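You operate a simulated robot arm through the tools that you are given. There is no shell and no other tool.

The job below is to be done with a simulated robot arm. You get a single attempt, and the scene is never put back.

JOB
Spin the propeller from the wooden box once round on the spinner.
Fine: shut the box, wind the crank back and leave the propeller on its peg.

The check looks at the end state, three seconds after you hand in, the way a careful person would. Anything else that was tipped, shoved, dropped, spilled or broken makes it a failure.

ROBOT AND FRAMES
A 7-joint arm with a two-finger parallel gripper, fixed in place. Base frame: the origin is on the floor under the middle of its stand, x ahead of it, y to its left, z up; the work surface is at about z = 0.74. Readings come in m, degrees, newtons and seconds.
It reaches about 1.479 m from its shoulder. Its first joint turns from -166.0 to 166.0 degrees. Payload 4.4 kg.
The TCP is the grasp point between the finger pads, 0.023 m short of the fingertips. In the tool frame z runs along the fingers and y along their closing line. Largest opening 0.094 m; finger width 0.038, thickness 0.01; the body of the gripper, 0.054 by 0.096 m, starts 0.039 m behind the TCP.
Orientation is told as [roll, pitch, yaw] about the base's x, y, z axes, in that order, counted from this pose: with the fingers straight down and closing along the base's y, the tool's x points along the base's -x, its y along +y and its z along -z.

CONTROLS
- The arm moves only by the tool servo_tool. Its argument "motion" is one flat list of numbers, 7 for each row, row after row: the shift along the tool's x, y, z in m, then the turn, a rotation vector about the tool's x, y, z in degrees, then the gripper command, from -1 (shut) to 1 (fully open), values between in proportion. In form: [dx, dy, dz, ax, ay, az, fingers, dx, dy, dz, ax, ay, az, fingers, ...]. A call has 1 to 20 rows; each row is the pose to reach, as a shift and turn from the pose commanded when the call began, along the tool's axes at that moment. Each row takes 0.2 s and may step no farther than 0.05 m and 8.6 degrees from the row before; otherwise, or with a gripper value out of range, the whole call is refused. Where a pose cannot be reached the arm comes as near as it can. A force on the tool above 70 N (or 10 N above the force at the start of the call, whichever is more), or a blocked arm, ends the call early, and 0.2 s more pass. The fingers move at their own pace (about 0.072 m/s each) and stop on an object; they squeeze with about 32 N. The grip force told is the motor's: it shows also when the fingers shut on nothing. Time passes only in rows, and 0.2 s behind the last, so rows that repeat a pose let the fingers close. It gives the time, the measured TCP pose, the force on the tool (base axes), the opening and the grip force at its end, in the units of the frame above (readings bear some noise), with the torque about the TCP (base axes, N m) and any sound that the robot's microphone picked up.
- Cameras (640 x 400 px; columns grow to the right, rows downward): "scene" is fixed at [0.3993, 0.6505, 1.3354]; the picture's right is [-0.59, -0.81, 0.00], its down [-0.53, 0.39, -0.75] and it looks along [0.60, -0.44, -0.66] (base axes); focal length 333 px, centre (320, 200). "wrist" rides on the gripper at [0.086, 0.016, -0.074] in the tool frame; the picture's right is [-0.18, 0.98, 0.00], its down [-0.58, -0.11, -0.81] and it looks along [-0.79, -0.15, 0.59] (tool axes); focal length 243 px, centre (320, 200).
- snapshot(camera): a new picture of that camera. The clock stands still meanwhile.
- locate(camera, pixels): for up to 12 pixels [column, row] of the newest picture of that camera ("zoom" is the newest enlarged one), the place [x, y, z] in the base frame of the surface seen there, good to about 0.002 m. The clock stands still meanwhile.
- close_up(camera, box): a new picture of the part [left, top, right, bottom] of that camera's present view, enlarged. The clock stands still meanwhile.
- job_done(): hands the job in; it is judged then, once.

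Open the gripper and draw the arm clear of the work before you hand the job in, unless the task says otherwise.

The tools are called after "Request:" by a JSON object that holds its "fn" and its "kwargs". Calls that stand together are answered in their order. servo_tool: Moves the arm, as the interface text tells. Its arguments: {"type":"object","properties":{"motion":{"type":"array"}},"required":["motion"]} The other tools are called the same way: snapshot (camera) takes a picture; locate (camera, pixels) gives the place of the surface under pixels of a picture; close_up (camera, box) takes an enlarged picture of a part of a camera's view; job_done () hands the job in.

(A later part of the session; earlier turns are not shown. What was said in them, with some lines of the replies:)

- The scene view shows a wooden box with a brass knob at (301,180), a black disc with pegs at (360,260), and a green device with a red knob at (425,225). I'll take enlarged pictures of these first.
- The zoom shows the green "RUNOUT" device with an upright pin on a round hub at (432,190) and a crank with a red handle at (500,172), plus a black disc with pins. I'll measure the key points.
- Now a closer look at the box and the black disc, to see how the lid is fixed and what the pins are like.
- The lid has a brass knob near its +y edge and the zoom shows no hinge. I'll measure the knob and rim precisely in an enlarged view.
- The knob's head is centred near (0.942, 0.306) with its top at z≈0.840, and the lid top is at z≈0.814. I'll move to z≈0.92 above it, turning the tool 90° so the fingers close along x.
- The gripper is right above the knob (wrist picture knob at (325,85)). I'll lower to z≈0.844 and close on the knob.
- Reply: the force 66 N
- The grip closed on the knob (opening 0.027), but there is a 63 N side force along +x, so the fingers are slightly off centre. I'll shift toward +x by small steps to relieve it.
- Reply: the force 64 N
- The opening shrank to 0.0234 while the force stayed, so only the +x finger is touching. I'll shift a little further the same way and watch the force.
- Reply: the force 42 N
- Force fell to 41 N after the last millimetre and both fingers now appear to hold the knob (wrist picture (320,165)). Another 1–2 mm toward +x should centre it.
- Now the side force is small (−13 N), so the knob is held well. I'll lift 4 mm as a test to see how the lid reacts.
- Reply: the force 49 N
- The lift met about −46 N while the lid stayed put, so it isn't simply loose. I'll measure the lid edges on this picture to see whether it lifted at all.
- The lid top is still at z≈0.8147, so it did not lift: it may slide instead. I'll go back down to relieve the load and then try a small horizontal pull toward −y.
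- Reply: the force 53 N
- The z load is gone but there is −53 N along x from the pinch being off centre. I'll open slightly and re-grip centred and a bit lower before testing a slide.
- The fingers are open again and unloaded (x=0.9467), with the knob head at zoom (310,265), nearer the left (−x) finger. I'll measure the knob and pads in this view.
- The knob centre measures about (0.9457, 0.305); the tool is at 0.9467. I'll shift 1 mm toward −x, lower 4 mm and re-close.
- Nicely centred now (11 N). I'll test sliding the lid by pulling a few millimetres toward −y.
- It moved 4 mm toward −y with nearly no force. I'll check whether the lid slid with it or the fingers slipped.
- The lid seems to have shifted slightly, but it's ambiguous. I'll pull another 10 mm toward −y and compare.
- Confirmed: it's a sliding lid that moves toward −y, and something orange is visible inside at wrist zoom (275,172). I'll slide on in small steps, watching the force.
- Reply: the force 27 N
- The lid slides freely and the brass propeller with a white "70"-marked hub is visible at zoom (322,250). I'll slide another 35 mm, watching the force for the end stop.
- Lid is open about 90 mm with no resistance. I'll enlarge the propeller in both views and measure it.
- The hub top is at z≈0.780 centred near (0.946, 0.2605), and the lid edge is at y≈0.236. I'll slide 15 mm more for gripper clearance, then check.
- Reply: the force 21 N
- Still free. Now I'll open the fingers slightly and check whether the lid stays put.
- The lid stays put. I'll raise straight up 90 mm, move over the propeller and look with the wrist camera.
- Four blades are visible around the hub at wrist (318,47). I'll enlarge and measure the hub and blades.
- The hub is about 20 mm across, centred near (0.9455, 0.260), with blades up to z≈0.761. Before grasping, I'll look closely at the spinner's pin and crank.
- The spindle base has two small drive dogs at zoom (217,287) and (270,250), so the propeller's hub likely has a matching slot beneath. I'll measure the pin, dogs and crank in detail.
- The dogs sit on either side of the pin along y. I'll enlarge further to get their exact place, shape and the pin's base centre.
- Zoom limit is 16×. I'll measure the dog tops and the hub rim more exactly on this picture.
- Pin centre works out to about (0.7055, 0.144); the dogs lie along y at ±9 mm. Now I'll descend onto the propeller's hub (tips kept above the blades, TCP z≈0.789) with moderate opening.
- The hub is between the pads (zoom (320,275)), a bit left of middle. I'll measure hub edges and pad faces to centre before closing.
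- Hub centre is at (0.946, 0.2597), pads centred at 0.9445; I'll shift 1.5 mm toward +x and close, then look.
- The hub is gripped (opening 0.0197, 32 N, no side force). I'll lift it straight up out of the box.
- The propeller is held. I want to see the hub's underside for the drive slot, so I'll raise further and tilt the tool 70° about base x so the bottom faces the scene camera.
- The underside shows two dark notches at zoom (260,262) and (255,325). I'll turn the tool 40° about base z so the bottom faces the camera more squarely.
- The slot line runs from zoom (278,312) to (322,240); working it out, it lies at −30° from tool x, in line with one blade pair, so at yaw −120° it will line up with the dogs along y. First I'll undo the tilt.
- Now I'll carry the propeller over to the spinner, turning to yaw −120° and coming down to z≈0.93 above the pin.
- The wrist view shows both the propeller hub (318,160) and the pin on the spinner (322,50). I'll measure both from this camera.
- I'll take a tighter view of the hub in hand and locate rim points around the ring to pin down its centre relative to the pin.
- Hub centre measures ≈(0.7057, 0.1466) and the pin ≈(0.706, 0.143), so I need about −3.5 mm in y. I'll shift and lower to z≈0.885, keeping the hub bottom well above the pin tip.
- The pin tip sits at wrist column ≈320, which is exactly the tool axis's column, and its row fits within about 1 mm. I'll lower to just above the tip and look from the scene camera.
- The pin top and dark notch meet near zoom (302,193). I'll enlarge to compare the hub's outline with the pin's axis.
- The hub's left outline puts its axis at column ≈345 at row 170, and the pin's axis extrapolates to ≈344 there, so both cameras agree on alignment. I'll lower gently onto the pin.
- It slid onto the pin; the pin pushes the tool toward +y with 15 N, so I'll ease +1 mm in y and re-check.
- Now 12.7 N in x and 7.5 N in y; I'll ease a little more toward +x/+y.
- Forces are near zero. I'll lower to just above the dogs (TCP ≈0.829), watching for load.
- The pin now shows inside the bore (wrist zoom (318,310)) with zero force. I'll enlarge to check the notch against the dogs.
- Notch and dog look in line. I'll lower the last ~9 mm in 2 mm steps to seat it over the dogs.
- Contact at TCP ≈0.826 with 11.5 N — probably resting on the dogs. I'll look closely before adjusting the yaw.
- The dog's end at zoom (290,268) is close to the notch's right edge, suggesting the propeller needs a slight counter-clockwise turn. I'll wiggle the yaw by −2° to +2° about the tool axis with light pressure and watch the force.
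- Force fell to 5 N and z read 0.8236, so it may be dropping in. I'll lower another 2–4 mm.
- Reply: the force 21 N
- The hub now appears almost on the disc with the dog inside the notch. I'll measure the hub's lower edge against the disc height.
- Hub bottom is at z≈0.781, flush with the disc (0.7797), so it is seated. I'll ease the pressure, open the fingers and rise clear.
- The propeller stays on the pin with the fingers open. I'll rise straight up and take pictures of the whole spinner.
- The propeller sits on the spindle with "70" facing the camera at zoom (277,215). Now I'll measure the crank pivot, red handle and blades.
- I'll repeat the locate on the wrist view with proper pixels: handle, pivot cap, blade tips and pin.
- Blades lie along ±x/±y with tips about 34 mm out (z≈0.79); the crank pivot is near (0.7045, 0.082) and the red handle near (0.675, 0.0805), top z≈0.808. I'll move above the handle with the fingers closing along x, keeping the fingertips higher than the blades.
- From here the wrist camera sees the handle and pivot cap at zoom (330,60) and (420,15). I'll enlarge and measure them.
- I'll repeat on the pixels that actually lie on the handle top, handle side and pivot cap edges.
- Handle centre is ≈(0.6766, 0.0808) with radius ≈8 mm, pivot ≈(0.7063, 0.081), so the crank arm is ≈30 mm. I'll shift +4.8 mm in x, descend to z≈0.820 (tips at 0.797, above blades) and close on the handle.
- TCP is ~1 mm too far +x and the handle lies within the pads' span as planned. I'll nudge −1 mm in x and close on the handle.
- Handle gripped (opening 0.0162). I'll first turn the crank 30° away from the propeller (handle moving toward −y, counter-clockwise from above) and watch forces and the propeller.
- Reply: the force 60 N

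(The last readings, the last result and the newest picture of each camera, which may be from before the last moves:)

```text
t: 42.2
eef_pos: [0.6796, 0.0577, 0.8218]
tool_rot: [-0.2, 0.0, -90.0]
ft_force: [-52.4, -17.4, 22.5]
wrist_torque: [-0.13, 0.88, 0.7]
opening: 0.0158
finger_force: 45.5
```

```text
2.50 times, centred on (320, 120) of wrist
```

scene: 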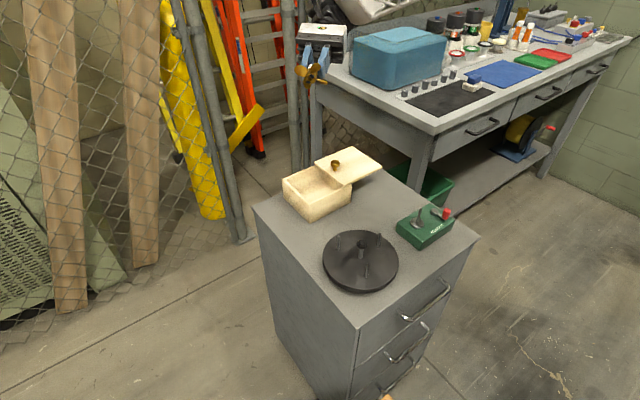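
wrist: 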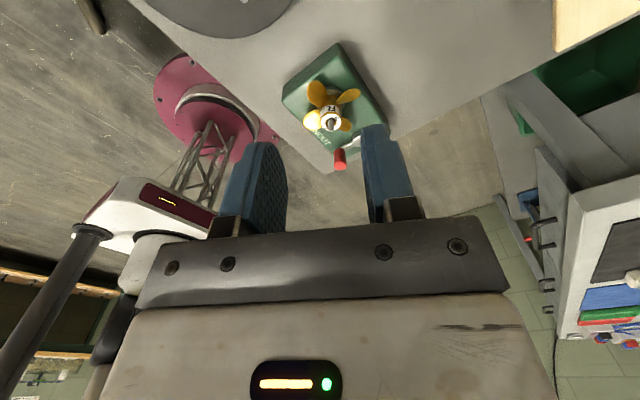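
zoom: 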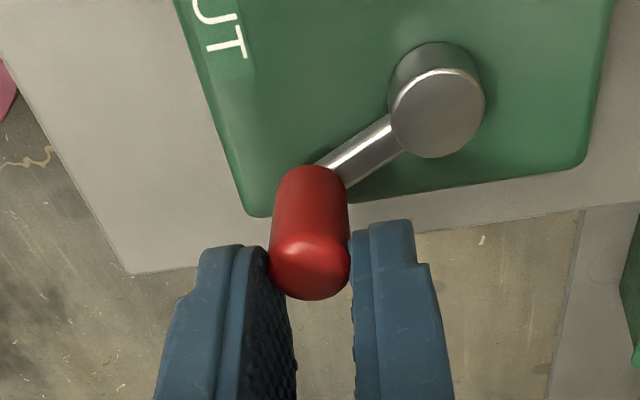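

The propeller turns with the crank: ~29° of crank moved it about 57° counter-clockwise, so it looks like a 2:1 drive. There's a 54 N outward radial load, so I'll re-measure pivot and handle before continuing.

Request:
{"fn": "locate", "kwargs": {"camera": "zoom", "pixels": [[310, 270], [310, 285], [310, 250], [437, 115], [395, 118], [480, 108], [437, 75], [437, 152], [300, 180], [330, 180], [360, 165]]}}

Request:
{"fn": "close_up", "kwargs": {"camera": "scene", "box": [405, 195, 440, 235]}}

```text
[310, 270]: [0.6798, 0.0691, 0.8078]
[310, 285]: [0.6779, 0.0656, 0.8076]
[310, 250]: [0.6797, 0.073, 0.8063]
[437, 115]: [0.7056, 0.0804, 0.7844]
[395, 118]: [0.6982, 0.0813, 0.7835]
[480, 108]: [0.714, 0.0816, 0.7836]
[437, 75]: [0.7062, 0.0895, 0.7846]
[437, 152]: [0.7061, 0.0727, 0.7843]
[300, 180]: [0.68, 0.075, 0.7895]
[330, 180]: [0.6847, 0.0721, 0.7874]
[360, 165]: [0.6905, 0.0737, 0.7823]
```

```text
10.00 times, centred on (422, 215) of scene
```

zoom: 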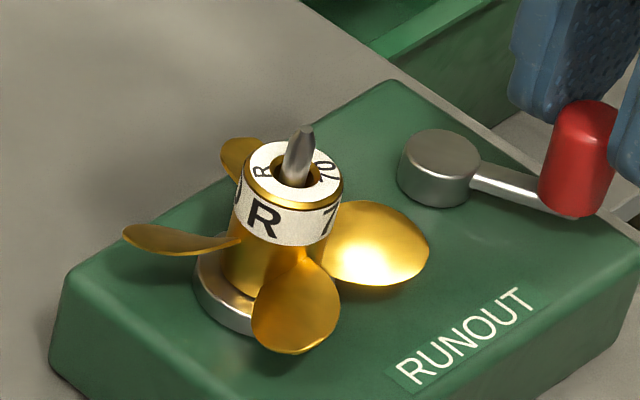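

Pivot is (0.706, 0.081) and the handle is now at about (0.6795, 0.0685), 25° round. The handle slipped along the pads, so I'll open slightly, check that the crank stays, and re-centre the grip.

Request:
{"fn": "servo_tool", "kwargs": {"motion": [-0.0005, -0.001, 0, 0, 0, 0, -1, -0.001, -0.002, 0, 0, 0, 0, -1, -0.001, -0.002, 0, 0, 0, 0, -0.4, -0.001, -0.002, 0, 0, 0, 0, -0.4]}}

Request:
{"fn": "close_up", "kwargs": {"camera": "wrist", "box": [240, 40, 400, 200]}}

Request:
{"fn": "locate", "kwargs": {"camera": "zoom", "pixels": [[310, 270], [310, 285], [310, 250], [280, 265], [340, 265], [437, 115]]}}

Request:
{"fn": "close_up", "kwargs": {"camera": "scene", "box": [405, 195, 440, 235]}}

```text
t: 43.2
eef_pos: [0.6789, 0.0577, 0.8216]
tool_rot: [0.1, 0.0, -89.9]
ft_force: [-0.5, 0.0, 0.0]
wrist_torque: [0.03, -0.01, 0.04]
opening: 0.028
finger_force: 0.0
```

```text
2.50 times, centred on (320, 120) of wrist
```

zoom: 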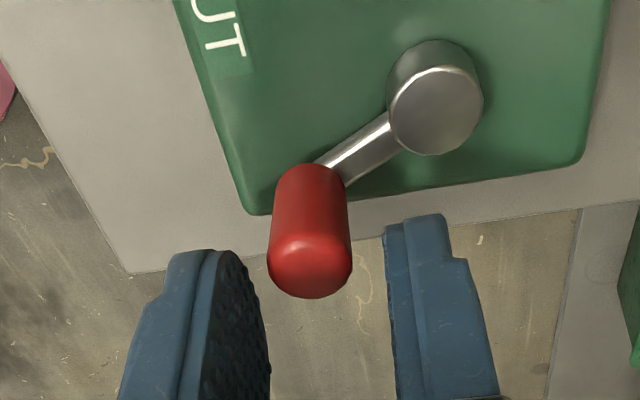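

```text
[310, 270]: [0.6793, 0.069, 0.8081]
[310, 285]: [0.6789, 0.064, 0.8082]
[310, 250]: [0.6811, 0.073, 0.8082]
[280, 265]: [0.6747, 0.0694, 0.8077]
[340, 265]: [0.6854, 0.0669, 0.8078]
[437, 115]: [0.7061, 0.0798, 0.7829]
```

```text
10.00 times, centred on (422, 215) of scene
```

zoom: 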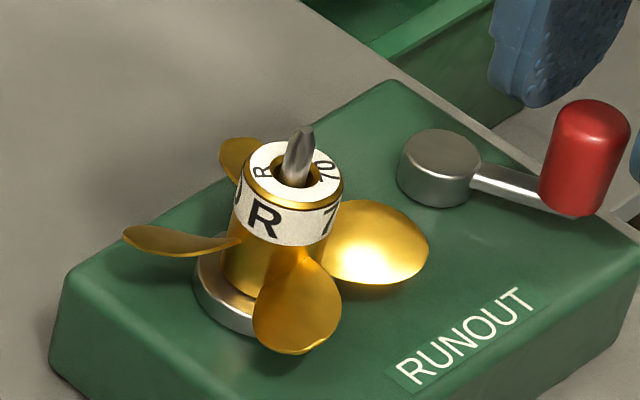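

The crank holds its place. I'll re-centre the grip on the handle at (0.680, 0.0685), 5 mm lower, and close again.

Request:
{"fn": "servo_tool", "kwargs": {"motion": [0.0053, 0.0004, 0, 0, 0, 0, -0.4, 0.0105, 0.0008, 0.002, 0, 0, 0, -0.4, 0.0105, 0.0008, 0.005, 0, 0, 0, -0.4, 0.0105, 0.0008, 0.005, 0, 0, 0, -1, 0.0105, 0.0008, 0.005, 0, 0, 0, -1]}}

```text
t: 44.4
eef_pos: [0.6788, 0.0668, 0.8154]
tool_rot: [0.0, 0.0, -90.0]
ft_force: [-0.9, 3.5, -1.7]
wrist_torque: [-0.04, 0.01, 0.12]
opening: 0.0163
finger_force: 44.8
```

Gripped with almost no load. I'll turn the crank on about the pivot with the gripper turning along with it, first 32.5°.

Request:
{"fn": "servo_tool", "kwargs": {"motion": [-0.00292, 0.00162, 0, 0, 0, -6.5, -1, -0.00564, 0.00357, 0, 0, 0, -13, -1, -0.00813, 0.00581, 0, 0, 0, -19.5, -1, -0.01034, 0.00832, 0, 0, 0, -26, -1, -0.01226, 0.01106, 0, 0, 0, -32.5, -1]}}

Request:
{"fn": "close_up", "kwargs": {"camera": "scene", "box": [400, 185, 450, 240]}}

Request:
{"fn": "close_up", "kwargs": {"camera": "wrist", "box": [220, 20, 420, 200]}}

```text
t: 45.6
eef_pos: [0.6896, 0.0567, 0.817]
tool_rot: [0.0, 0.1, -57.4]
ft_force: [-11.6, -24.5, 9.7]
wrist_torque: [-0.23, 0.16, -0.09]
opening: 0.0163
finger_force: 45.2
```

```text
7.27 times, centred on (425, 212) of scene
```

zoom: 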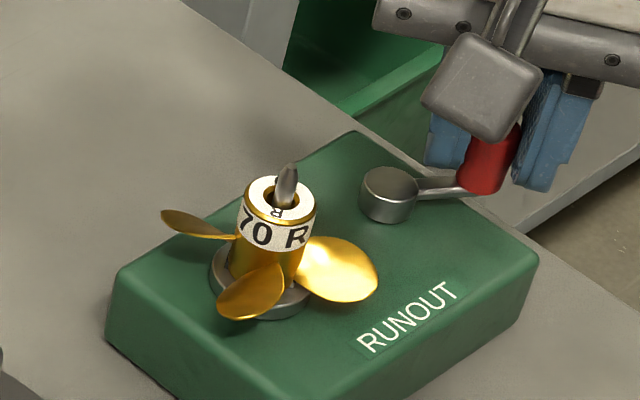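

```text
2.22 times, centred on (320, 110) of wrist
```

zoom: 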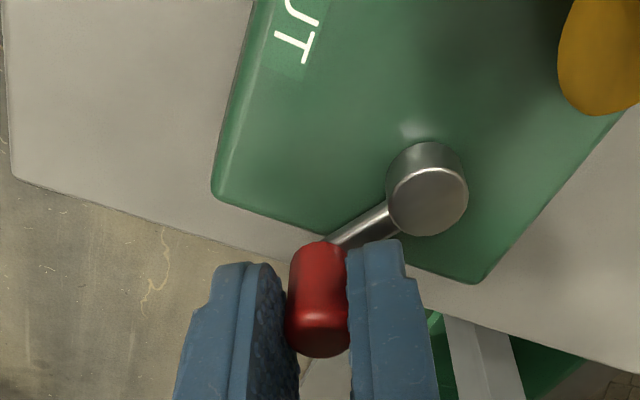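

Tracking the blades: −2° → 50° → 112° for 25° → 57° of crank, so the ratio is 2:1 and once round needs 180° of crank. Radial load is 27 N outward, so I'll widen the path by 1 mm and turn another 32.5°.

Request:
{"fn": "servo_tool", "kwargs": {"motion": [-0.00319, 0.0012, 0, 0, 0, -6.5, -1, -0.00627, 0.00279, 0, 0, 0, -13, -1, -0.00884, 0.00511, 0, 0, 0, -19.5, -1, -0.01113, 0.0077, 0, 0, 0, -26, -1, -0.01311, 0.01053, 0, 0, 0, -32.5, -1]}}

Request:
{"fn": "close_up", "kwargs": {"camera": "scene", "box": [400, 185, 450, 240]}}

Request:
{"fn": "close_up", "kwargs": {"camera": "wrist", "box": [220, 20, 420, 200]}}

```text
t: 46.8
eef_pos: [0.7061, 0.0526, 0.8167]
tool_rot: [0.0, 0.1, -25.0]
ft_force: [-7.3, 14.8, -6.3]
wrist_torque: [0.24, 0.28, 0.23]
opening: 0.0161
finger_force: 45.3
```

```text
7.27 times, centred on (425, 212) of scene
```

zoom: 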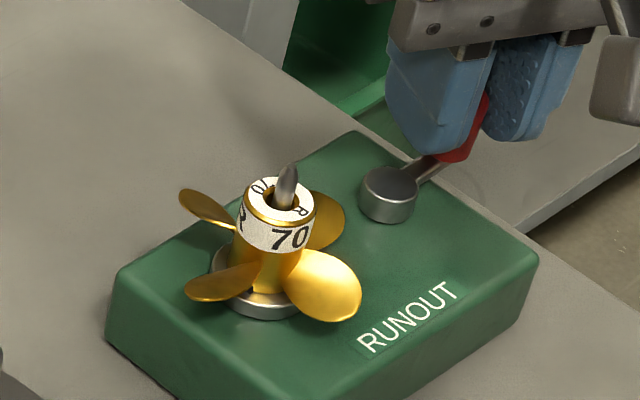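

```text
2.22 times, centred on (320, 110) of wrist
```

zoom: 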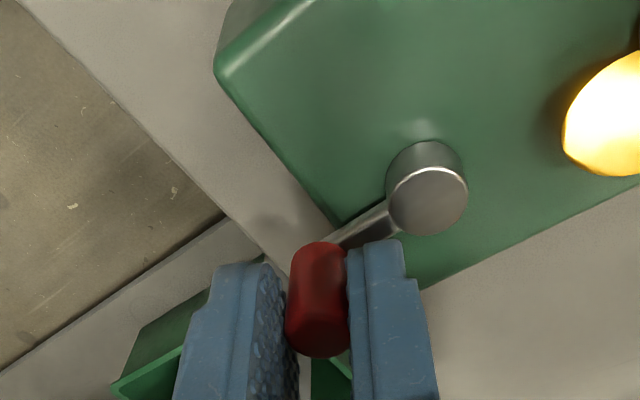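

At 90° of crank the propeller has turned exactly half round (top ring "70" and "R" swapped). Load is small; I'll continue another 32.5° with a slightly smaller radius.

Request:
{"fn": "servo_tool", "kwargs": {"motion": [-0.00287, 0.00193, 0, 0, 0, -6.5, -1, -0.00553, 0.00408, 0, 0, 0, -13, -1, -0.00805, 0.00636, 0, 0, 0, -19.5, -1, -0.01031, 0.00891, 0, 0, 0, -26, -1, -0.01225, 0.01169, 0, 0, 0, -32.5, -1]}}

Request:
{"fn": "close_up", "kwargs": {"camera": "scene", "box": [400, 185, 450, 240]}}

```text
t: 48.0
eef_pos: [0.7226, 0.0574, 0.8168]
tool_rot: [0.1, 0.0, 7.6]
ft_force: [4.9, -22.5, -17.0]
wrist_torque: [-0.15, 0.03, 0.28]
opening: 0.016
finger_force: 44.7
```

```text
7.27 times, centred on (425, 212) of scene
```

zoom: 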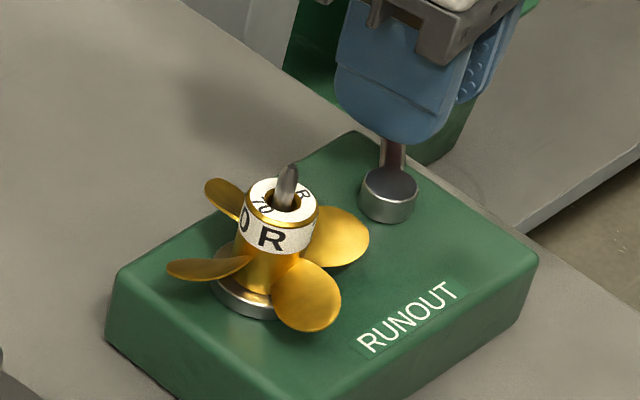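

Half plus a third done, loads moderate. I'll turn a further 42.6° to about 346° handle direction, then check the exact angle.

Request:
{"fn": "servo_tool", "kwargs": {"motion": [-0.0034, 0.00157, 0, 0, 0, -7.1, -1, -0.00661, 0.00357, 0, 0, 0, -14.2, -1, -0.00935, 0.00618, 0, 0, 0, -21.3, -1, -0.01176, 0.00911, 0, 0, 0, -28.4, -1, -0.01378, 0.01232, 0, 0, 0, -35.5, -1, -0.01539, 0.01575, 0, 0, 0, -42.6, -1]}}

Request:
{"fn": "close_up", "kwargs": {"camera": "scene", "box": [390, 185, 465, 245]}}

Request:
{"fn": "close_up", "kwargs": {"camera": "wrist", "box": [220, 20, 420, 200]}}

```text
t: 49.4
eef_pos: [0.7359, 0.0737, 0.8168]
tool_rot: [0.0, 0.1, 50.2]
ft_force: [-23.9, 7.4, -7.5]
wrist_torque: [-0.03, 0.29, -0.06]
opening: 0.0163
finger_force: 45.3
```

```text
6.67 times, centred on (428, 215) of scene
```

zoom: 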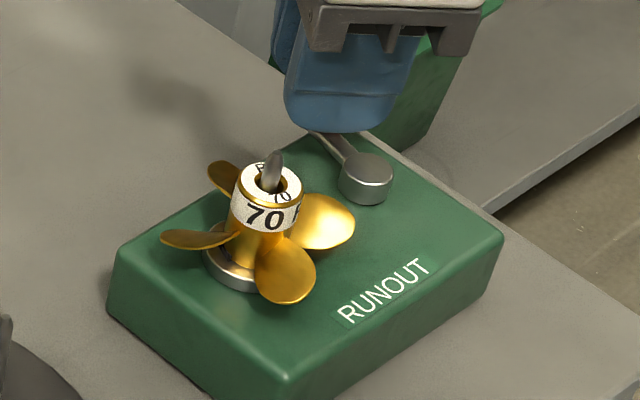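

```text
2.22 times, centred on (320, 110) of wrist
```

zoom: 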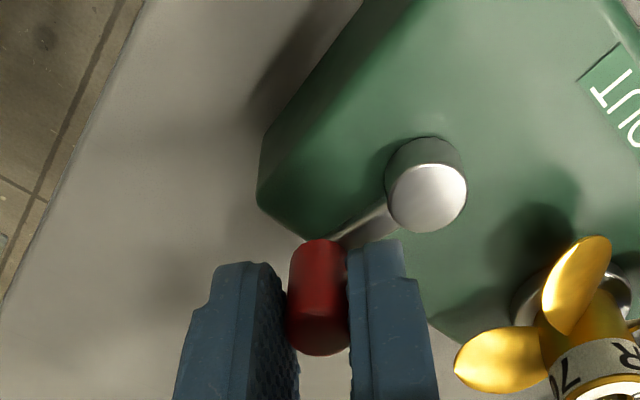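

Blade angles give 334–335° turned; about 13° of crank remains. I'll turn 13.5° more with the radius trimmed 1 mm.

Request:
{"fn": "servo_tool", "kwargs": {"motion": [-0.00287, 0.00218, 0, 0, 0, -6.75, -1, -0.00543, 0.00465, 0, 0, 0, -13.5, -1, -0.00543, 0.00465, 0, 0, 0, -13.5, -1]}}

Request:
{"fn": "close_up", "kwargs": {"camera": "scene", "box": [390, 185, 465, 245]}}

Request:
{"fn": "close_up", "kwargs": {"camera": "wrist", "box": [220, 20, 420, 200]}}

```text
t: 50.2
eef_pos: [0.7374, 0.0808, 0.8164]
tool_rot: [0.0, 0.0, 63.6]
ft_force: [-0.4, 0.6, -24.7]
wrist_torque: [0.17, -0.14, 0.0]
opening: 0.0162
finger_force: 45.2
```

```text
6.67 times, centred on (428, 215) of scene
```

zoom: 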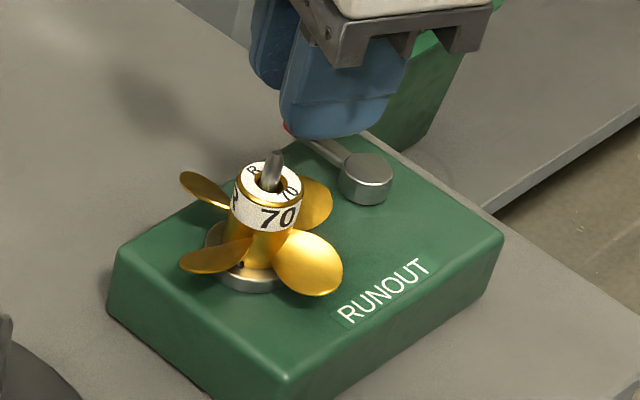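

```text
2.22 times, centred on (320, 110) of wrist
```

zoom: 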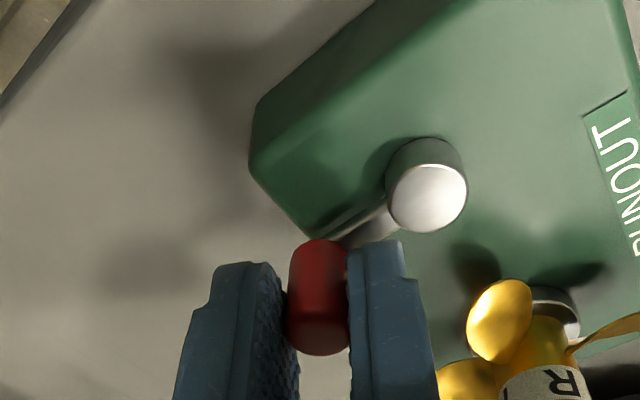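

The picture matches the starting one ("70" at (277,217), blade tips in the same places): once round. I'll go 3° further so it's surely a full turn, then look before winding back.

Request:
{"fn": "servo_tool", "kwargs": {"motion": [-0.0007, 0.0003, 0.0005, 0, 0, -1.5, -1, -0.00138, 0.00071, 0.001, 0, 0, -3, -1, -0.00138, 0.00071, 0.001, 0, 0, -3, -1]}}

Request:
{"fn": "close_up", "kwargs": {"camera": "scene", "box": [390, 185, 465, 245]}}

```text
t: 51.0
eef_pos: [0.7354, 0.0827, 0.8155]
tool_rot: [0.0, 0.0, 66.7]
ft_force: [-18.3, -5.7, 5.8]
wrist_torque: [-0.32, 0.28, 0.15]
opening: 0.0162
finger_force: 45.0
```

```text
6.67 times, centred on (428, 215) of scene
```

zoom: 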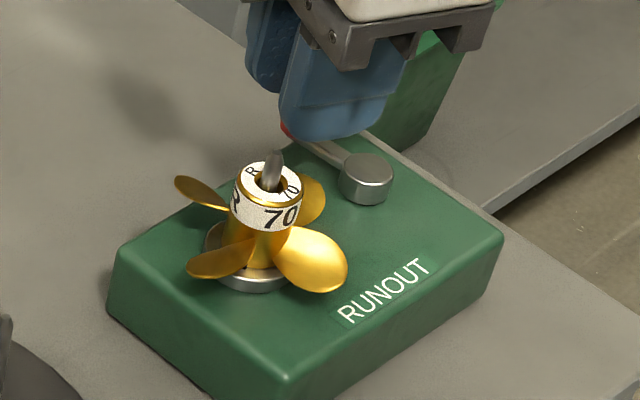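

The propeller has gone just past a full turn (~366°). Now I'll wind the crank back clockwise, first 39°, with the gripper turning along.

Request:
{"fn": "servo_tool", "kwargs": {"motion": [0.00323, -0.00091, 0, 0, 0, 6.5, -1, 0.00639, -0.00192, 0, 0, 0, 13, -1, 0.00965, -0.00257, 0, 0, 0, 19.5, -1, 0.01298, -0.00295, 0, 0, 0, 26, -1, 0.01636, -0.00295, 0, 0, 0, 32.5, -1, 0.01973, -0.00256, 0, 0, 0, 39, -1]}}

Request:
{"fn": "close_up", "kwargs": {"camera": "scene", "box": [390, 185, 465, 245]}}

```text
t: 52.4
eef_pos: [0.7306, 0.0632, 0.8162]
tool_rot: [-0.2, -0.2, 27.5]
ft_force: [-8.5, 12.1, 29.0]
wrist_torque: [0.25, -0.04, -0.12]
opening: 0.016
finger_force: 45.3
```

```text
6.67 times, centred on (428, 215) of scene
```

zoom: 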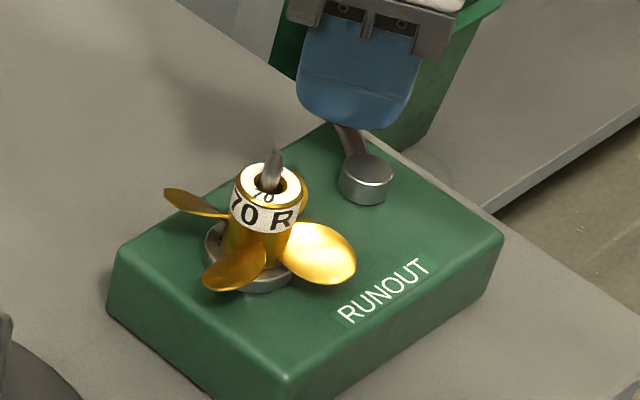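

Winding back works with small loads. Next 39° back, raising 1 mm to relieve the vertical load.

Request:
{"fn": "servo_tool", "kwargs": {"motion": [0.00321, -0.00112, -0.0005, 0, 0, 6.5, -1, 0.00646, -0.00205, -0.001, 0, 0, 13, -1, 0.00978, -0.00271, -0.001, 0, 0, 19.5, -1, 0.01316, -0.00289, -0.001, 0, 0, 26, -1, 0.01655, -0.00269, -0.001, 0, 0, 32.5, -1, 0.01989, -0.0021, -0.001, 0, 0, 39, -1]}}

Request:
{"fn": "close_up", "kwargs": {"camera": "scene", "box": [390, 185, 465, 245]}}

```text
t: 53.8
eef_pos: [0.7122, 0.0517, 0.8147]
tool_rot: [0.0, 0.1, -11.5]
ft_force: [8.8, -34.3, -0.5]
wrist_torque: [-0.23, 0.49, -0.01]
opening: 0.0163
finger_force: 45.1
```

```text
6.67 times, centred on (428, 215) of scene
```

zoom: 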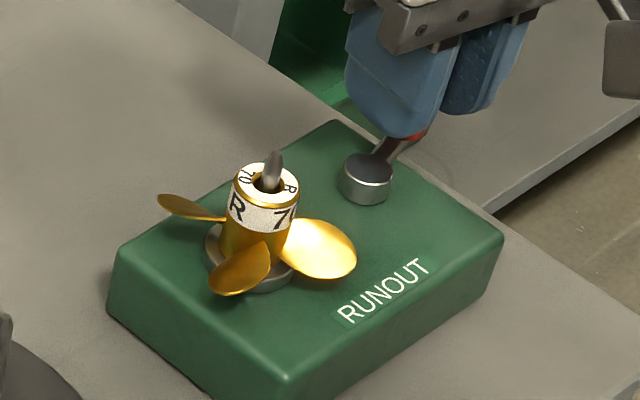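

The load is 35 N outward, so I'll widen the path ~1 mm for the next 39° back.

Request:
{"fn": "servo_tool", "kwargs": {"motion": [0.003, -0.00168, 0, 0, 0, 6.5, -1, 0.00621, -0.00302, 0, 0, 0, 13, -1, 0.00963, -0.0037, 0, 0, 0, 19.5, -1, 0.01312, -0.00388, 0, 0, 0, 26, -1, 0.0166, -0.00367, 0, 0, 0, 32.5, -1, 0.02004, -0.00307, 0, 0, 0, 39, -1]}}

Request:
{"fn": "close_up", "kwargs": {"camera": "scene", "box": [390, 185, 465, 245]}}

```text
t: 55.2
eef_pos: [0.6919, 0.0543, 0.8152]
tool_rot: [0.0, 0.1, -50.6]
ft_force: [16.5, 24.3, -22.4]
wrist_torque: [0.11, -0.27, -0.06]
opening: 0.0162
finger_force: 44.9
```

```text
6.67 times, centred on (428, 215) of scene
```

zoom: 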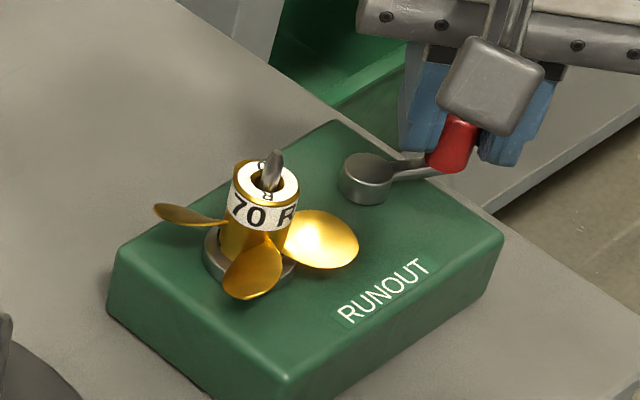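

Now 29 N inward; I'll trim the radius back and turn another 39° back.

Request:
{"fn": "servo_tool", "kwargs": {"motion": [0.00342, -0.00077, 0.0005, 0, 0, 6.5, -1, 0.0068, -0.00133, 0.001, 0, 0, 13, -1, 0.01014, -0.00179, 0.001, 0, 0, 19.5, -1, 0.0135, -0.00197, 0.001, 0, 0, 26, -1, 0.01687, -0.00177, 0.001, 0, 0, 32.5, -1, 0.02018, -0.00119, 0.001, 0, 0, 39, -1]}}

Request:
{"fn": "close_up", "kwargs": {"camera": "scene", "box": [390, 185, 465, 245]}}

Request:
{"fn": "close_up", "kwargs": {"camera": "wrist", "box": [220, 20, 420, 200]}}

```text
t: 56.6
eef_pos: [0.6799, 0.0671, 0.8155]
tool_rot: [-0.1, 0.0, -89.5]
ft_force: [-34.6, -18.2, 24.3]
wrist_torque: [-0.4, 0.52, -0.04]
opening: 0.0161
finger_force: 45.0
```

```text
6.67 times, centred on (428, 215) of scene
```

zoom: 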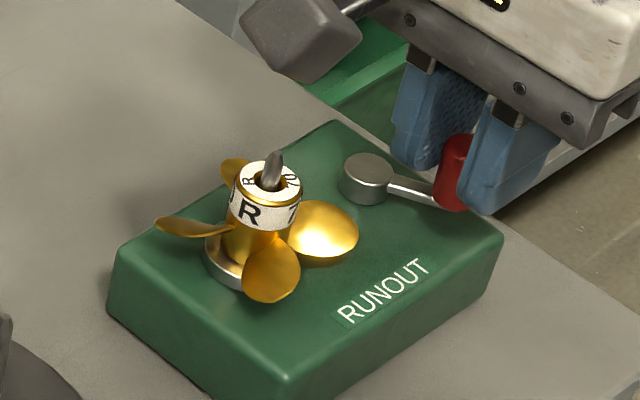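

```text
2.22 times, centred on (320, 110) of wrist
```

zoom: 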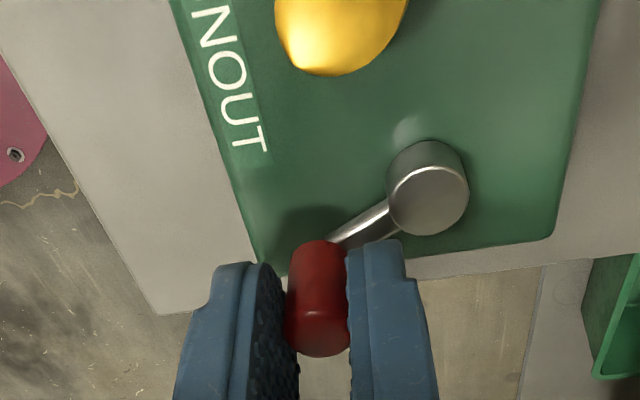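

About 26° remain. Load is 39 N outward, so I'll widen a bit, raise 1.5 mm, turn back 19.5° and check.

Request:
{"fn": "servo_tool", "kwargs": {"motion": [0.00295, -0.00176, -0.0005, 0, 0, 6.5, -1, 0.00615, -0.0031, -0.001, 0, 0, 13, -1, 0.00956, -0.00378, -0.0015, 0, 0, 19.5, -1, 0.00956, -0.00378, -0.0015, 0, 0, 19.5, -1]}}

Request:
{"fn": "close_up", "kwargs": {"camera": "scene", "box": [390, 185, 465, 245]}}

Request:
{"fn": "close_up", "kwargs": {"camera": "wrist", "box": [220, 20, 420, 200]}}

```text
t: 57.6
eef_pos: [0.6761, 0.0785, 0.8171]
tool_rot: [0.0, 0.0, -109.0]
ft_force: [29.0, 0.7, -40.9]
wrist_torque: [0.08, -0.21, -0.05]
opening: 0.0163
finger_force: 44.9
```

```text
6.67 times, centred on (428, 215) of scene
```

zoom: 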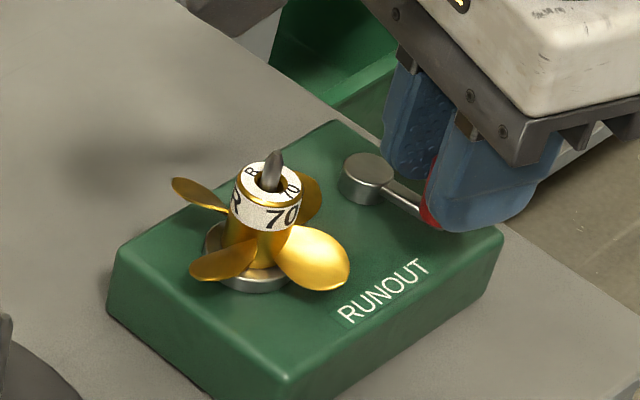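

```text
2.22 times, centred on (320, 110) of wrist
```

zoom: 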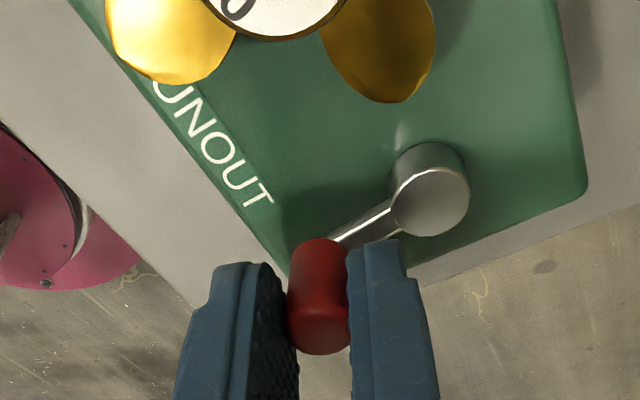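

About 5° of crank is left (blades ~10° ahead of the start picture). I'll turn the last 5° with the radius trimmed and compare.

Request:
{"fn": "servo_tool", "kwargs": {"motion": [0.00146, 0, 0.0007, 0, 0, 2.5, -1, 0.00285, -3e-05, 0.0013, 0, 0, 5, -1, 0.00285, -3e-05, 0.0013, 0, 0, 5, -1]}}

Request:
{"fn": "close_up", "kwargs": {"camera": "scene", "box": [390, 185, 465, 245]}}

Request:
{"fn": "close_up", "kwargs": {"camera": "wrist", "box": [220, 20, 420, 200]}}

```text
t: 58.4
eef_pos: [0.6763, 0.0802, 0.815]
tool_rot: [0.0, 0.0, -114.0]
ft_force: [-16.9, 7.6, 19.1]
wrist_torque: [-0.05, 0.28, 0.19]
opening: 0.016
finger_force: 45.5
```

```text
6.67 times, centred on (428, 215) of scene
```

zoom: 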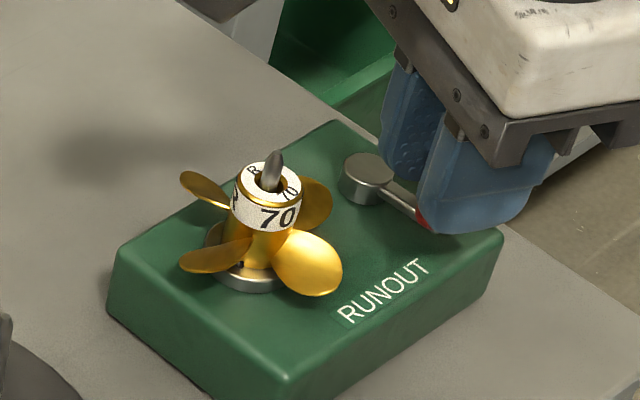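

```text
2.22 times, centred on (320, 110) of wrist
```

zoom: 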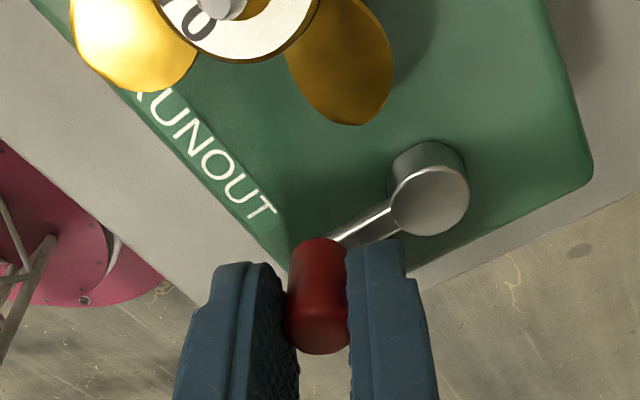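

The picture now matches the starting one exactly ("70" at (277,217), tips at (182,178), (182,268), (342,275)). I'll open the fingers and rise straight up.

Request:
{"fn": "servo_tool", "kwargs": {"motion": [0, 0, 0, 0, 0, 0, -0.3, 0, 0, 0, 0, 0, 0, -0.2, 0, 0, 0, 0, 0, 0, -0.2, 0, 0, -0.02, 0, 0, 0, -0.2, 0, 0, -0.05, 0, 0, 0, -0.2, 0, 0, -0.09, 0, 0, 0, -0.2, 0, 0, -0.12, 0, 0, 0, -0.2]}}

Request:
{"fn": "close_up", "kwargs": {"camera": "scene", "box": [390, 185, 465, 245]}}

Request:
{"fn": "close_up", "kwargs": {"camera": "scene", "box": [435, 200, 467, 224]}}

```text
t: 60.0
eef_pos: [0.6753, 0.079, 0.9355]
tool_rot: [0.1, -0.1, -114.0]
ft_force: [-0.7, -0.3, -0.2]
wrist_torque: [0.01, 0.01, -0.01]
opening: 0.0372
finger_force: 0.0
```

```text
6.67 times, centred on (428, 215) of scene
```

zoom: 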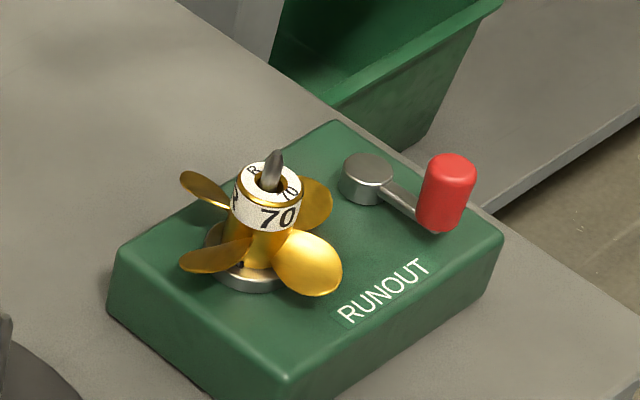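

```text
16.00 times, centred on (451, 212) of scene
```

zoom: 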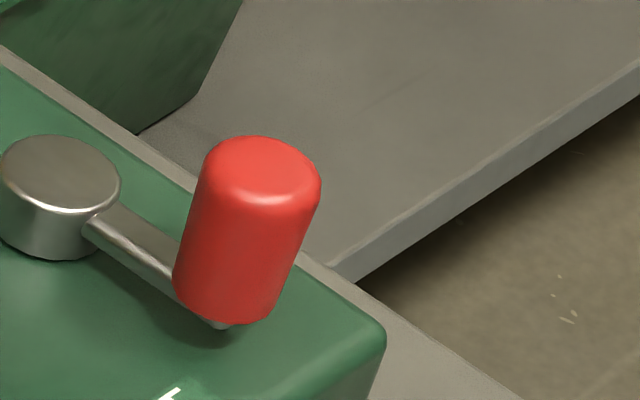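

The crank handle and arm are pixel-for-pixel where they began, and the propeller is on the spindle. Now I'll go back above the lid's knob at (0.9455, 0.200) to shut the box.

Request:
{"fn": "servo_tool", "kwargs": {"motion": [0.0275, 0.0247, 0, 0, 0, -3, -0.2, 0.055, 0.0494, 0, 0, 0, -6, -0.2, 0.0824, 0.074, 0, 0, 0, -9, -0.2, 0.1099, 0.0987, 0, 0, 0, -12, -0.2, 0.1374, 0.1234, 0, 0, 0, -15, -0.2, 0.1649, 0.1481, 0, 0, 0, -18, -0.2, 0.1923, 0.1727, 0, 0, 0, -21, -0.2, 0.2198, 0.1974, 0, 0, 0, -24, -0.2, 0.2198, 0.1974, 0, 0, 0, -24, -0.2]}}

Request:
{"fn": "snapshot", "kwargs": {"camera": "wrist"}}

Request:
{"fn": "close_up", "kwargs": {"camera": "scene", "box": [270, 100, 400, 230]}}

```text
t: 62.0
eef_pos: [0.9446, 0.1989, 0.9359]
tool_rot: [0.0, 0.0, -90.0]
ft_force: [0.2, -0.7, -0.8]
wrist_torque: [0.01, 0.0, 0.01]
opening: 0.0375
finger_force: 0.0
```

```text
taken
```

wrist: 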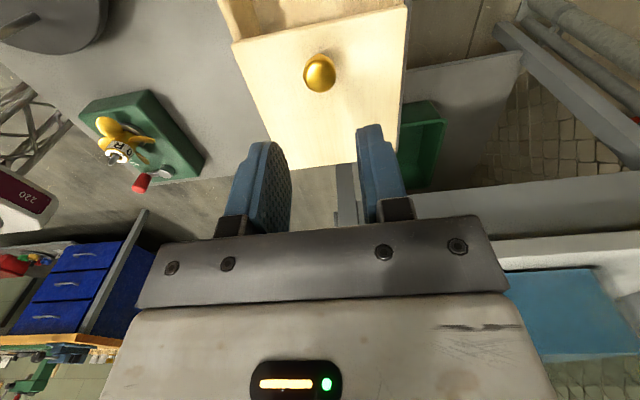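

```text
3.08 times, centred on (335, 165) of scene
```

zoom: 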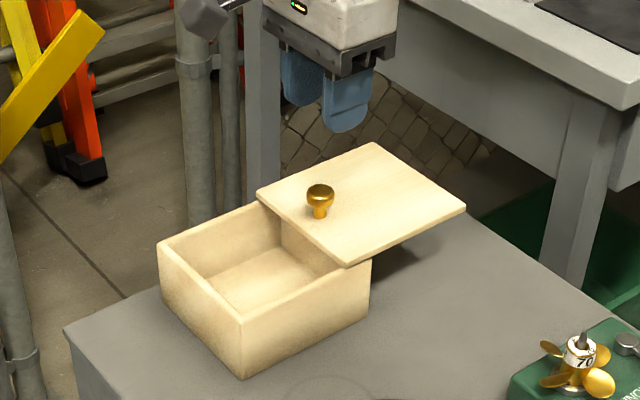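

The knob is at wrist (319,72), right in the tool's plane. I'll confirm its position with locate.

Request:
{"fn": "locate", "kwargs": {"camera": "wrist", "pixels": [[319, 80], [306, 72], [333, 72], [319, 62], [319, 55], [319, 88]]}}

```text
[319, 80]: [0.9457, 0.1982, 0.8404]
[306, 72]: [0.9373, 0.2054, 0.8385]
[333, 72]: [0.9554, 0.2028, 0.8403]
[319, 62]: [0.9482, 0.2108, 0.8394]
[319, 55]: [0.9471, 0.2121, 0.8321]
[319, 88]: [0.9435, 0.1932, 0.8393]
```

Knob centre ≈(0.946, 0.2015). I'll descend to z≈0.842 and close on it.

Request:
{"fn": "servo_tool", "kwargs": {"motion": [0.0015, 0.0007, 0.03, 0, 0, 0, -0.2, 0.0015, 0.0007, 0.06, 0, 0, 0, -0.2, 0.0015, 0.0007, 0.085, 0, 0, 0, -0.2, 0.0015, 0.0007, 0.0935, 0, 0, 0, -0.2, 0.0015, 0.0007, 0.0935, 0, 0, 0, -1, 0.0015, 0.0007, 0.0935, 0, 0, 0, -1]}}

```text
t: 63.4
eef_pos: [0.9451, 0.2027, 0.8407]
tool_rot: [-0.2, -0.1, -89.9]
ft_force: [-40.4, -1.1, 5.7]
wrist_torque: [-0.09, 0.38, -0.04]
opening: 0.023
finger_force: 45.4
```

The grip shows −40 N along x, so I'll shift −1.5 mm in x to centre, then begin sliding the lid toward +y.

Request:
{"fn": "servo_tool", "kwargs": {"motion": [0, -0.0008, 0, 0, 0, 0, -1, 0, -0.0015, 0, 0, 0, 0, -1, 0.01, -0.0015, 0, 0, 0, 0, -1, 0.02, -0.0015, 0, 0, 0, 0, -1]}}

```text
t: 64.4
eef_pos: [0.9448, 0.2228, 0.8417]
tool_rot: [0.0, 0.0, -89.9]
ft_force: [-26.8, 0.2, -1.3]
wrist_torque: [0.05, 0.22, 0.0]
opening: 0.0229
finger_force: 45.2
```

The lid slides freely. I'll continue 70 mm toward +y, staying short of the closed position.

Request:
{"fn": "servo_tool", "kwargs": {"motion": [0.012, -0.001, 0, 0, 0, 0, -1, 0.024, -0.001, 0, 0, 0, 0, -1, 0.036, -0.001, 0, 0, 0, 0, -1, 0.048, -0.001, 0, 0, 0, 0, -1, 0.06, -0.001, 0, 0, 0, 0, -1, 0.07, -0.001, 0, 0, 0, 0, -1]}}

Request:
{"fn": "close_up", "kwargs": {"camera": "scene", "box": [260, 130, 370, 230]}}

```text
t: 65.8
eef_pos: [0.9449, 0.2935, 0.8417]
tool_rot: [0.0, 0.0, -89.9]
ft_force: [39.4, -0.4, -36.3]
wrist_torque: [0.04, -0.22, 0.08]
opening: 0.023
finger_force: 45.0
```

```text
4.00 times, centred on (315, 180) of scene
```

zoom: 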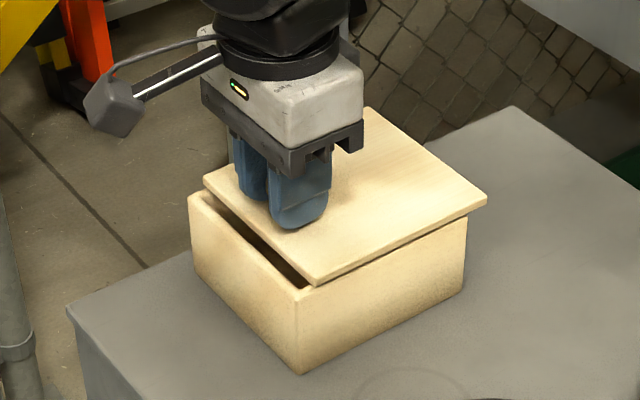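

About 12 mm remains. I'll ease x and z loads and close the last stretch in 3 mm steps.

Request:
{"fn": "servo_tool", "kwargs": {"motion": [0.003, 0.0007, 0.0007, 0, 0, 0, -1, 0.006, 0.0007, 0.001, 0, 0, 0, -1, 0.009, 0.0007, 0.001, 0, 0, 0, -1]}}

Request:
{"fn": "close_up", "kwargs": {"camera": "scene", "box": [270, 145, 366, 230]}}

```text
t: 66.6
eef_pos: [0.946, 0.3014, 0.8413]
tool_rot: [0.0, -0.1, -89.9]
ft_force: [16.5, 0.1, -20.9]
wrist_torque: [0.04, -0.12, 0.04]
opening: 0.0226
finger_force: 44.5
```

```text
4.71 times, centred on (318, 188) of scene
```

zoom: 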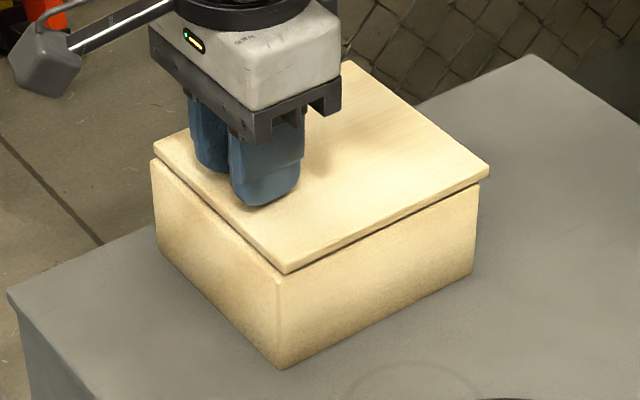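

Compared with the original closed picture the front lid corner is at (288,272) instead of (280,275), so about 4 mm remain. I'll go on in 1.5 mm steps.

Request:
{"fn": "servo_tool", "kwargs": {"motion": [0.0015, 0, 0.0003, 0, 0, 0, -1, 0.003, 0, 0.0006, 0, 0, 0, -1, 0.0042, 0, 0.0006, 0, 0, 0, -1]}}

Request:
{"fn": "close_up", "kwargs": {"camera": "scene", "box": [270, 145, 366, 230]}}

```text
t: 67.4
eef_pos: [0.9453, 0.3054, 0.8418]
tool_rot: [0.0, 0.0, -89.9]
ft_force: [-25.6, -2.1, 6.5]
wrist_torque: [-0.03, 0.3, -0.01]
opening: 0.023
finger_force: 44.6
```

```text
4.71 times, centred on (318, 188) of scene
```

zoom: 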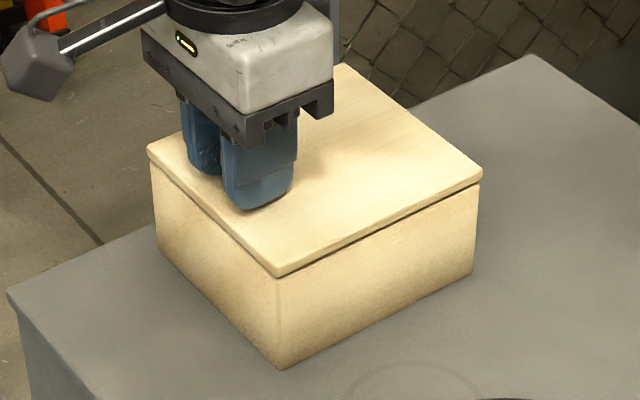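

Lid corners now match the original ((148,148), (280,275), (482,172)). I'll push 1 mm more to confirm the end stop.

Request:
{"fn": "servo_tool", "kwargs": {"motion": [0.001, 0, 0, 0, 0, 0, -1, 0.001, 0, 0, 0, 0, 0, -1]}}

```text
t: 68.0
eef_pos: [0.9451, 0.3069, 0.8412]
tool_rot: [0.1, 0.0, -89.9]
ft_force: [-36.6, -13.9, 17.8]
wrist_torque: [-0.2, 0.37, -0.01]
opening: 0.0226
finger_force: 45.2
```

The −14 N in y shows the end stop: the lid is shut. I'll open the fingers and rise clear.

Request:
{"fn": "servo_tool", "kwargs": {"motion": [0, 0, 0, 0, 0, 0, -0.2, 0, 0, 0, 0, 0, 0, -0.1, 0, 0, 0, 0, 0, 0, -0.1, 0, 0, -0.03, 0, 0, 0, -0.1, 0, 0, -0.07, 0, 0, 0, -0.1, 0, 0, -0.11, 0, 0, 0, 0, 0, 0, -0.16, 0, 0, 0, 0.2]}}

Request:
{"fn": "snapshot", "kwargs": {"camera": "scene"}}

Request:
{"fn": "close_up", "kwargs": {"camera": "scene", "box": [270, 145, 366, 230]}}

Request:
{"fn": "close_up", "kwargs": {"camera": "scene", "box": [390, 185, 465, 245]}}

```text
t: 69.6
eef_pos: [0.9434, 0.3074, 0.9989]
tool_rot: [0.0, 0.0, -89.9]
ft_force: [0.4, 0.5, 0.1]
wrist_torque: [0.01, 0.0, 0.01]
opening: 0.0563
finger_force: 0.2
```

```text
taken
```

scene: 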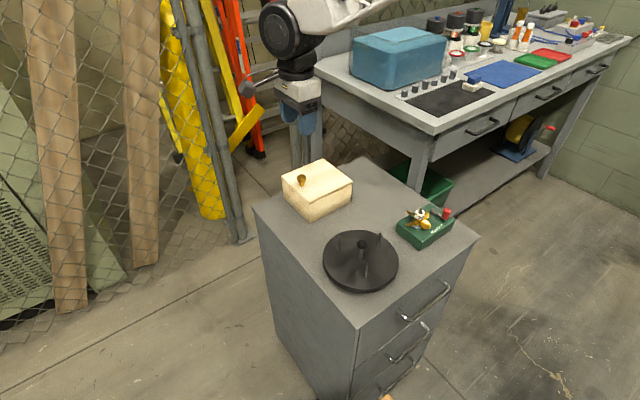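

```text
4.71 times, centred on (318, 188) of scene
```

zoom: 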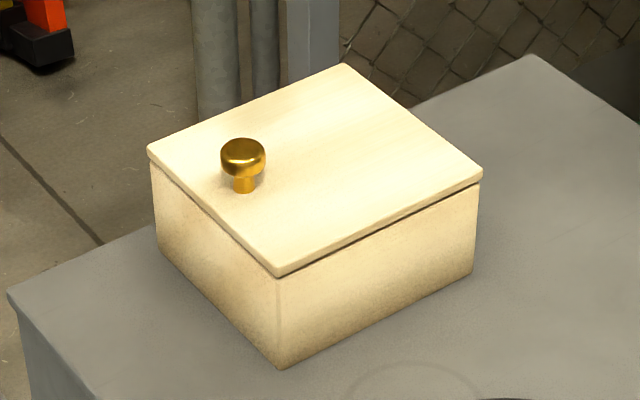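

```text
6.67 times, centred on (428, 215) of scene
```

zoom: 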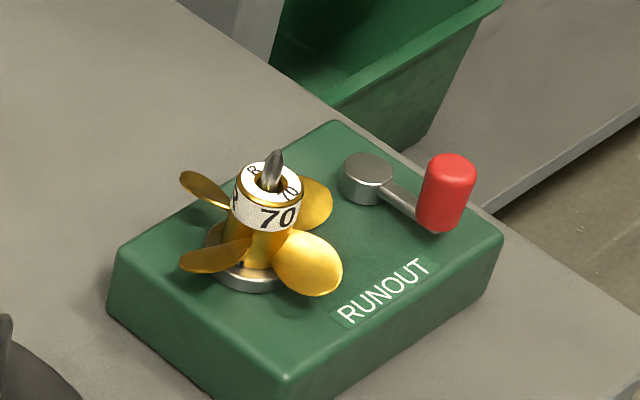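

Everything matches: box shut as originally, crank back at its start position, propeller on the spinner's pin. I'll draw the arm farther up and away with the gripper open.

Request:
{"fn": "servo_tool", "kwargs": {"motion": [-0.03, -0.01, -0.03, 0, 0, 0, 0.6, -0.06, -0.02, -0.05, 0, 0, 0, 1, -0.09, -0.03, -0.07, 0, 0, 0, 1, -0.12, -0.04, -0.09, 0, 0, 0, 1, -0.15, -0.05, -0.11, 0, 0, 0, 1, -0.18, -0.06, -0.12, 0, 0, 0, 1, -0.18, -0.06, -0.12, 0, 0, 0, 1]}}

Request:
{"fn": "snapshot", "kwargs": {"camera": "scene"}}

```text
t: 71.2
eef_pos: [0.8862, 0.1276, 1.1207]
tool_rot: [0.0, 0.0, -89.9]
ft_force: [-0.6, 0.6, 1.0]
wrist_torque: [-0.01, 0.02, -0.02]
opening: 0.0941
finger_force: 0.0
```

```text
taken
```

scene: 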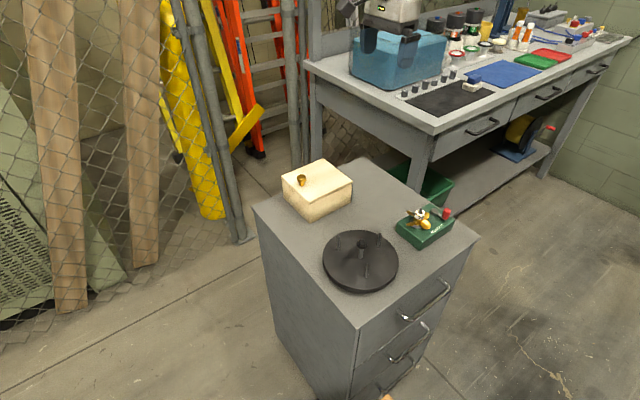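

The scene shows the box shut at (317,188), the propeller on the spinner's pin at (420,218), the crank handle back at (446,213), the turntable untouched, and the arm clear with the gripper open. I'm handing the job in.

Request:
{"fn": "job_done", "kwargs": {}}

```text
The job is handed in.
```

I spun the propeller one full turn on the green "RUNOUT" spinner, and the job is handed in. I don't have the check's verdict.

- **Spin:** The propeller sits on the spinner's pin with its notches over the drive dogs. The drive is 2:1, so half a turn of the crank took it once round. I went about 6° past a full turn to be sure.
- **Crank:** I wound it back, and the handle and propeller match the pictures taken just before the spin.
- **Box:** The lid slides rather than lifts. I slid it shut until it met its end stop, and it matches the opening picture.
- **Propeller's peg:** I took "its peg" to mean the spinner's pin and left the propeller there. The three pegs on the black disc were not used.

The final picture shows nothing else moved, and the arm is clear with the gripper open. One thing I tried that didn't work: my first test lift on the lid pulled against it with about 46 N. The lid did not move, and I saw no damage in the pictures.
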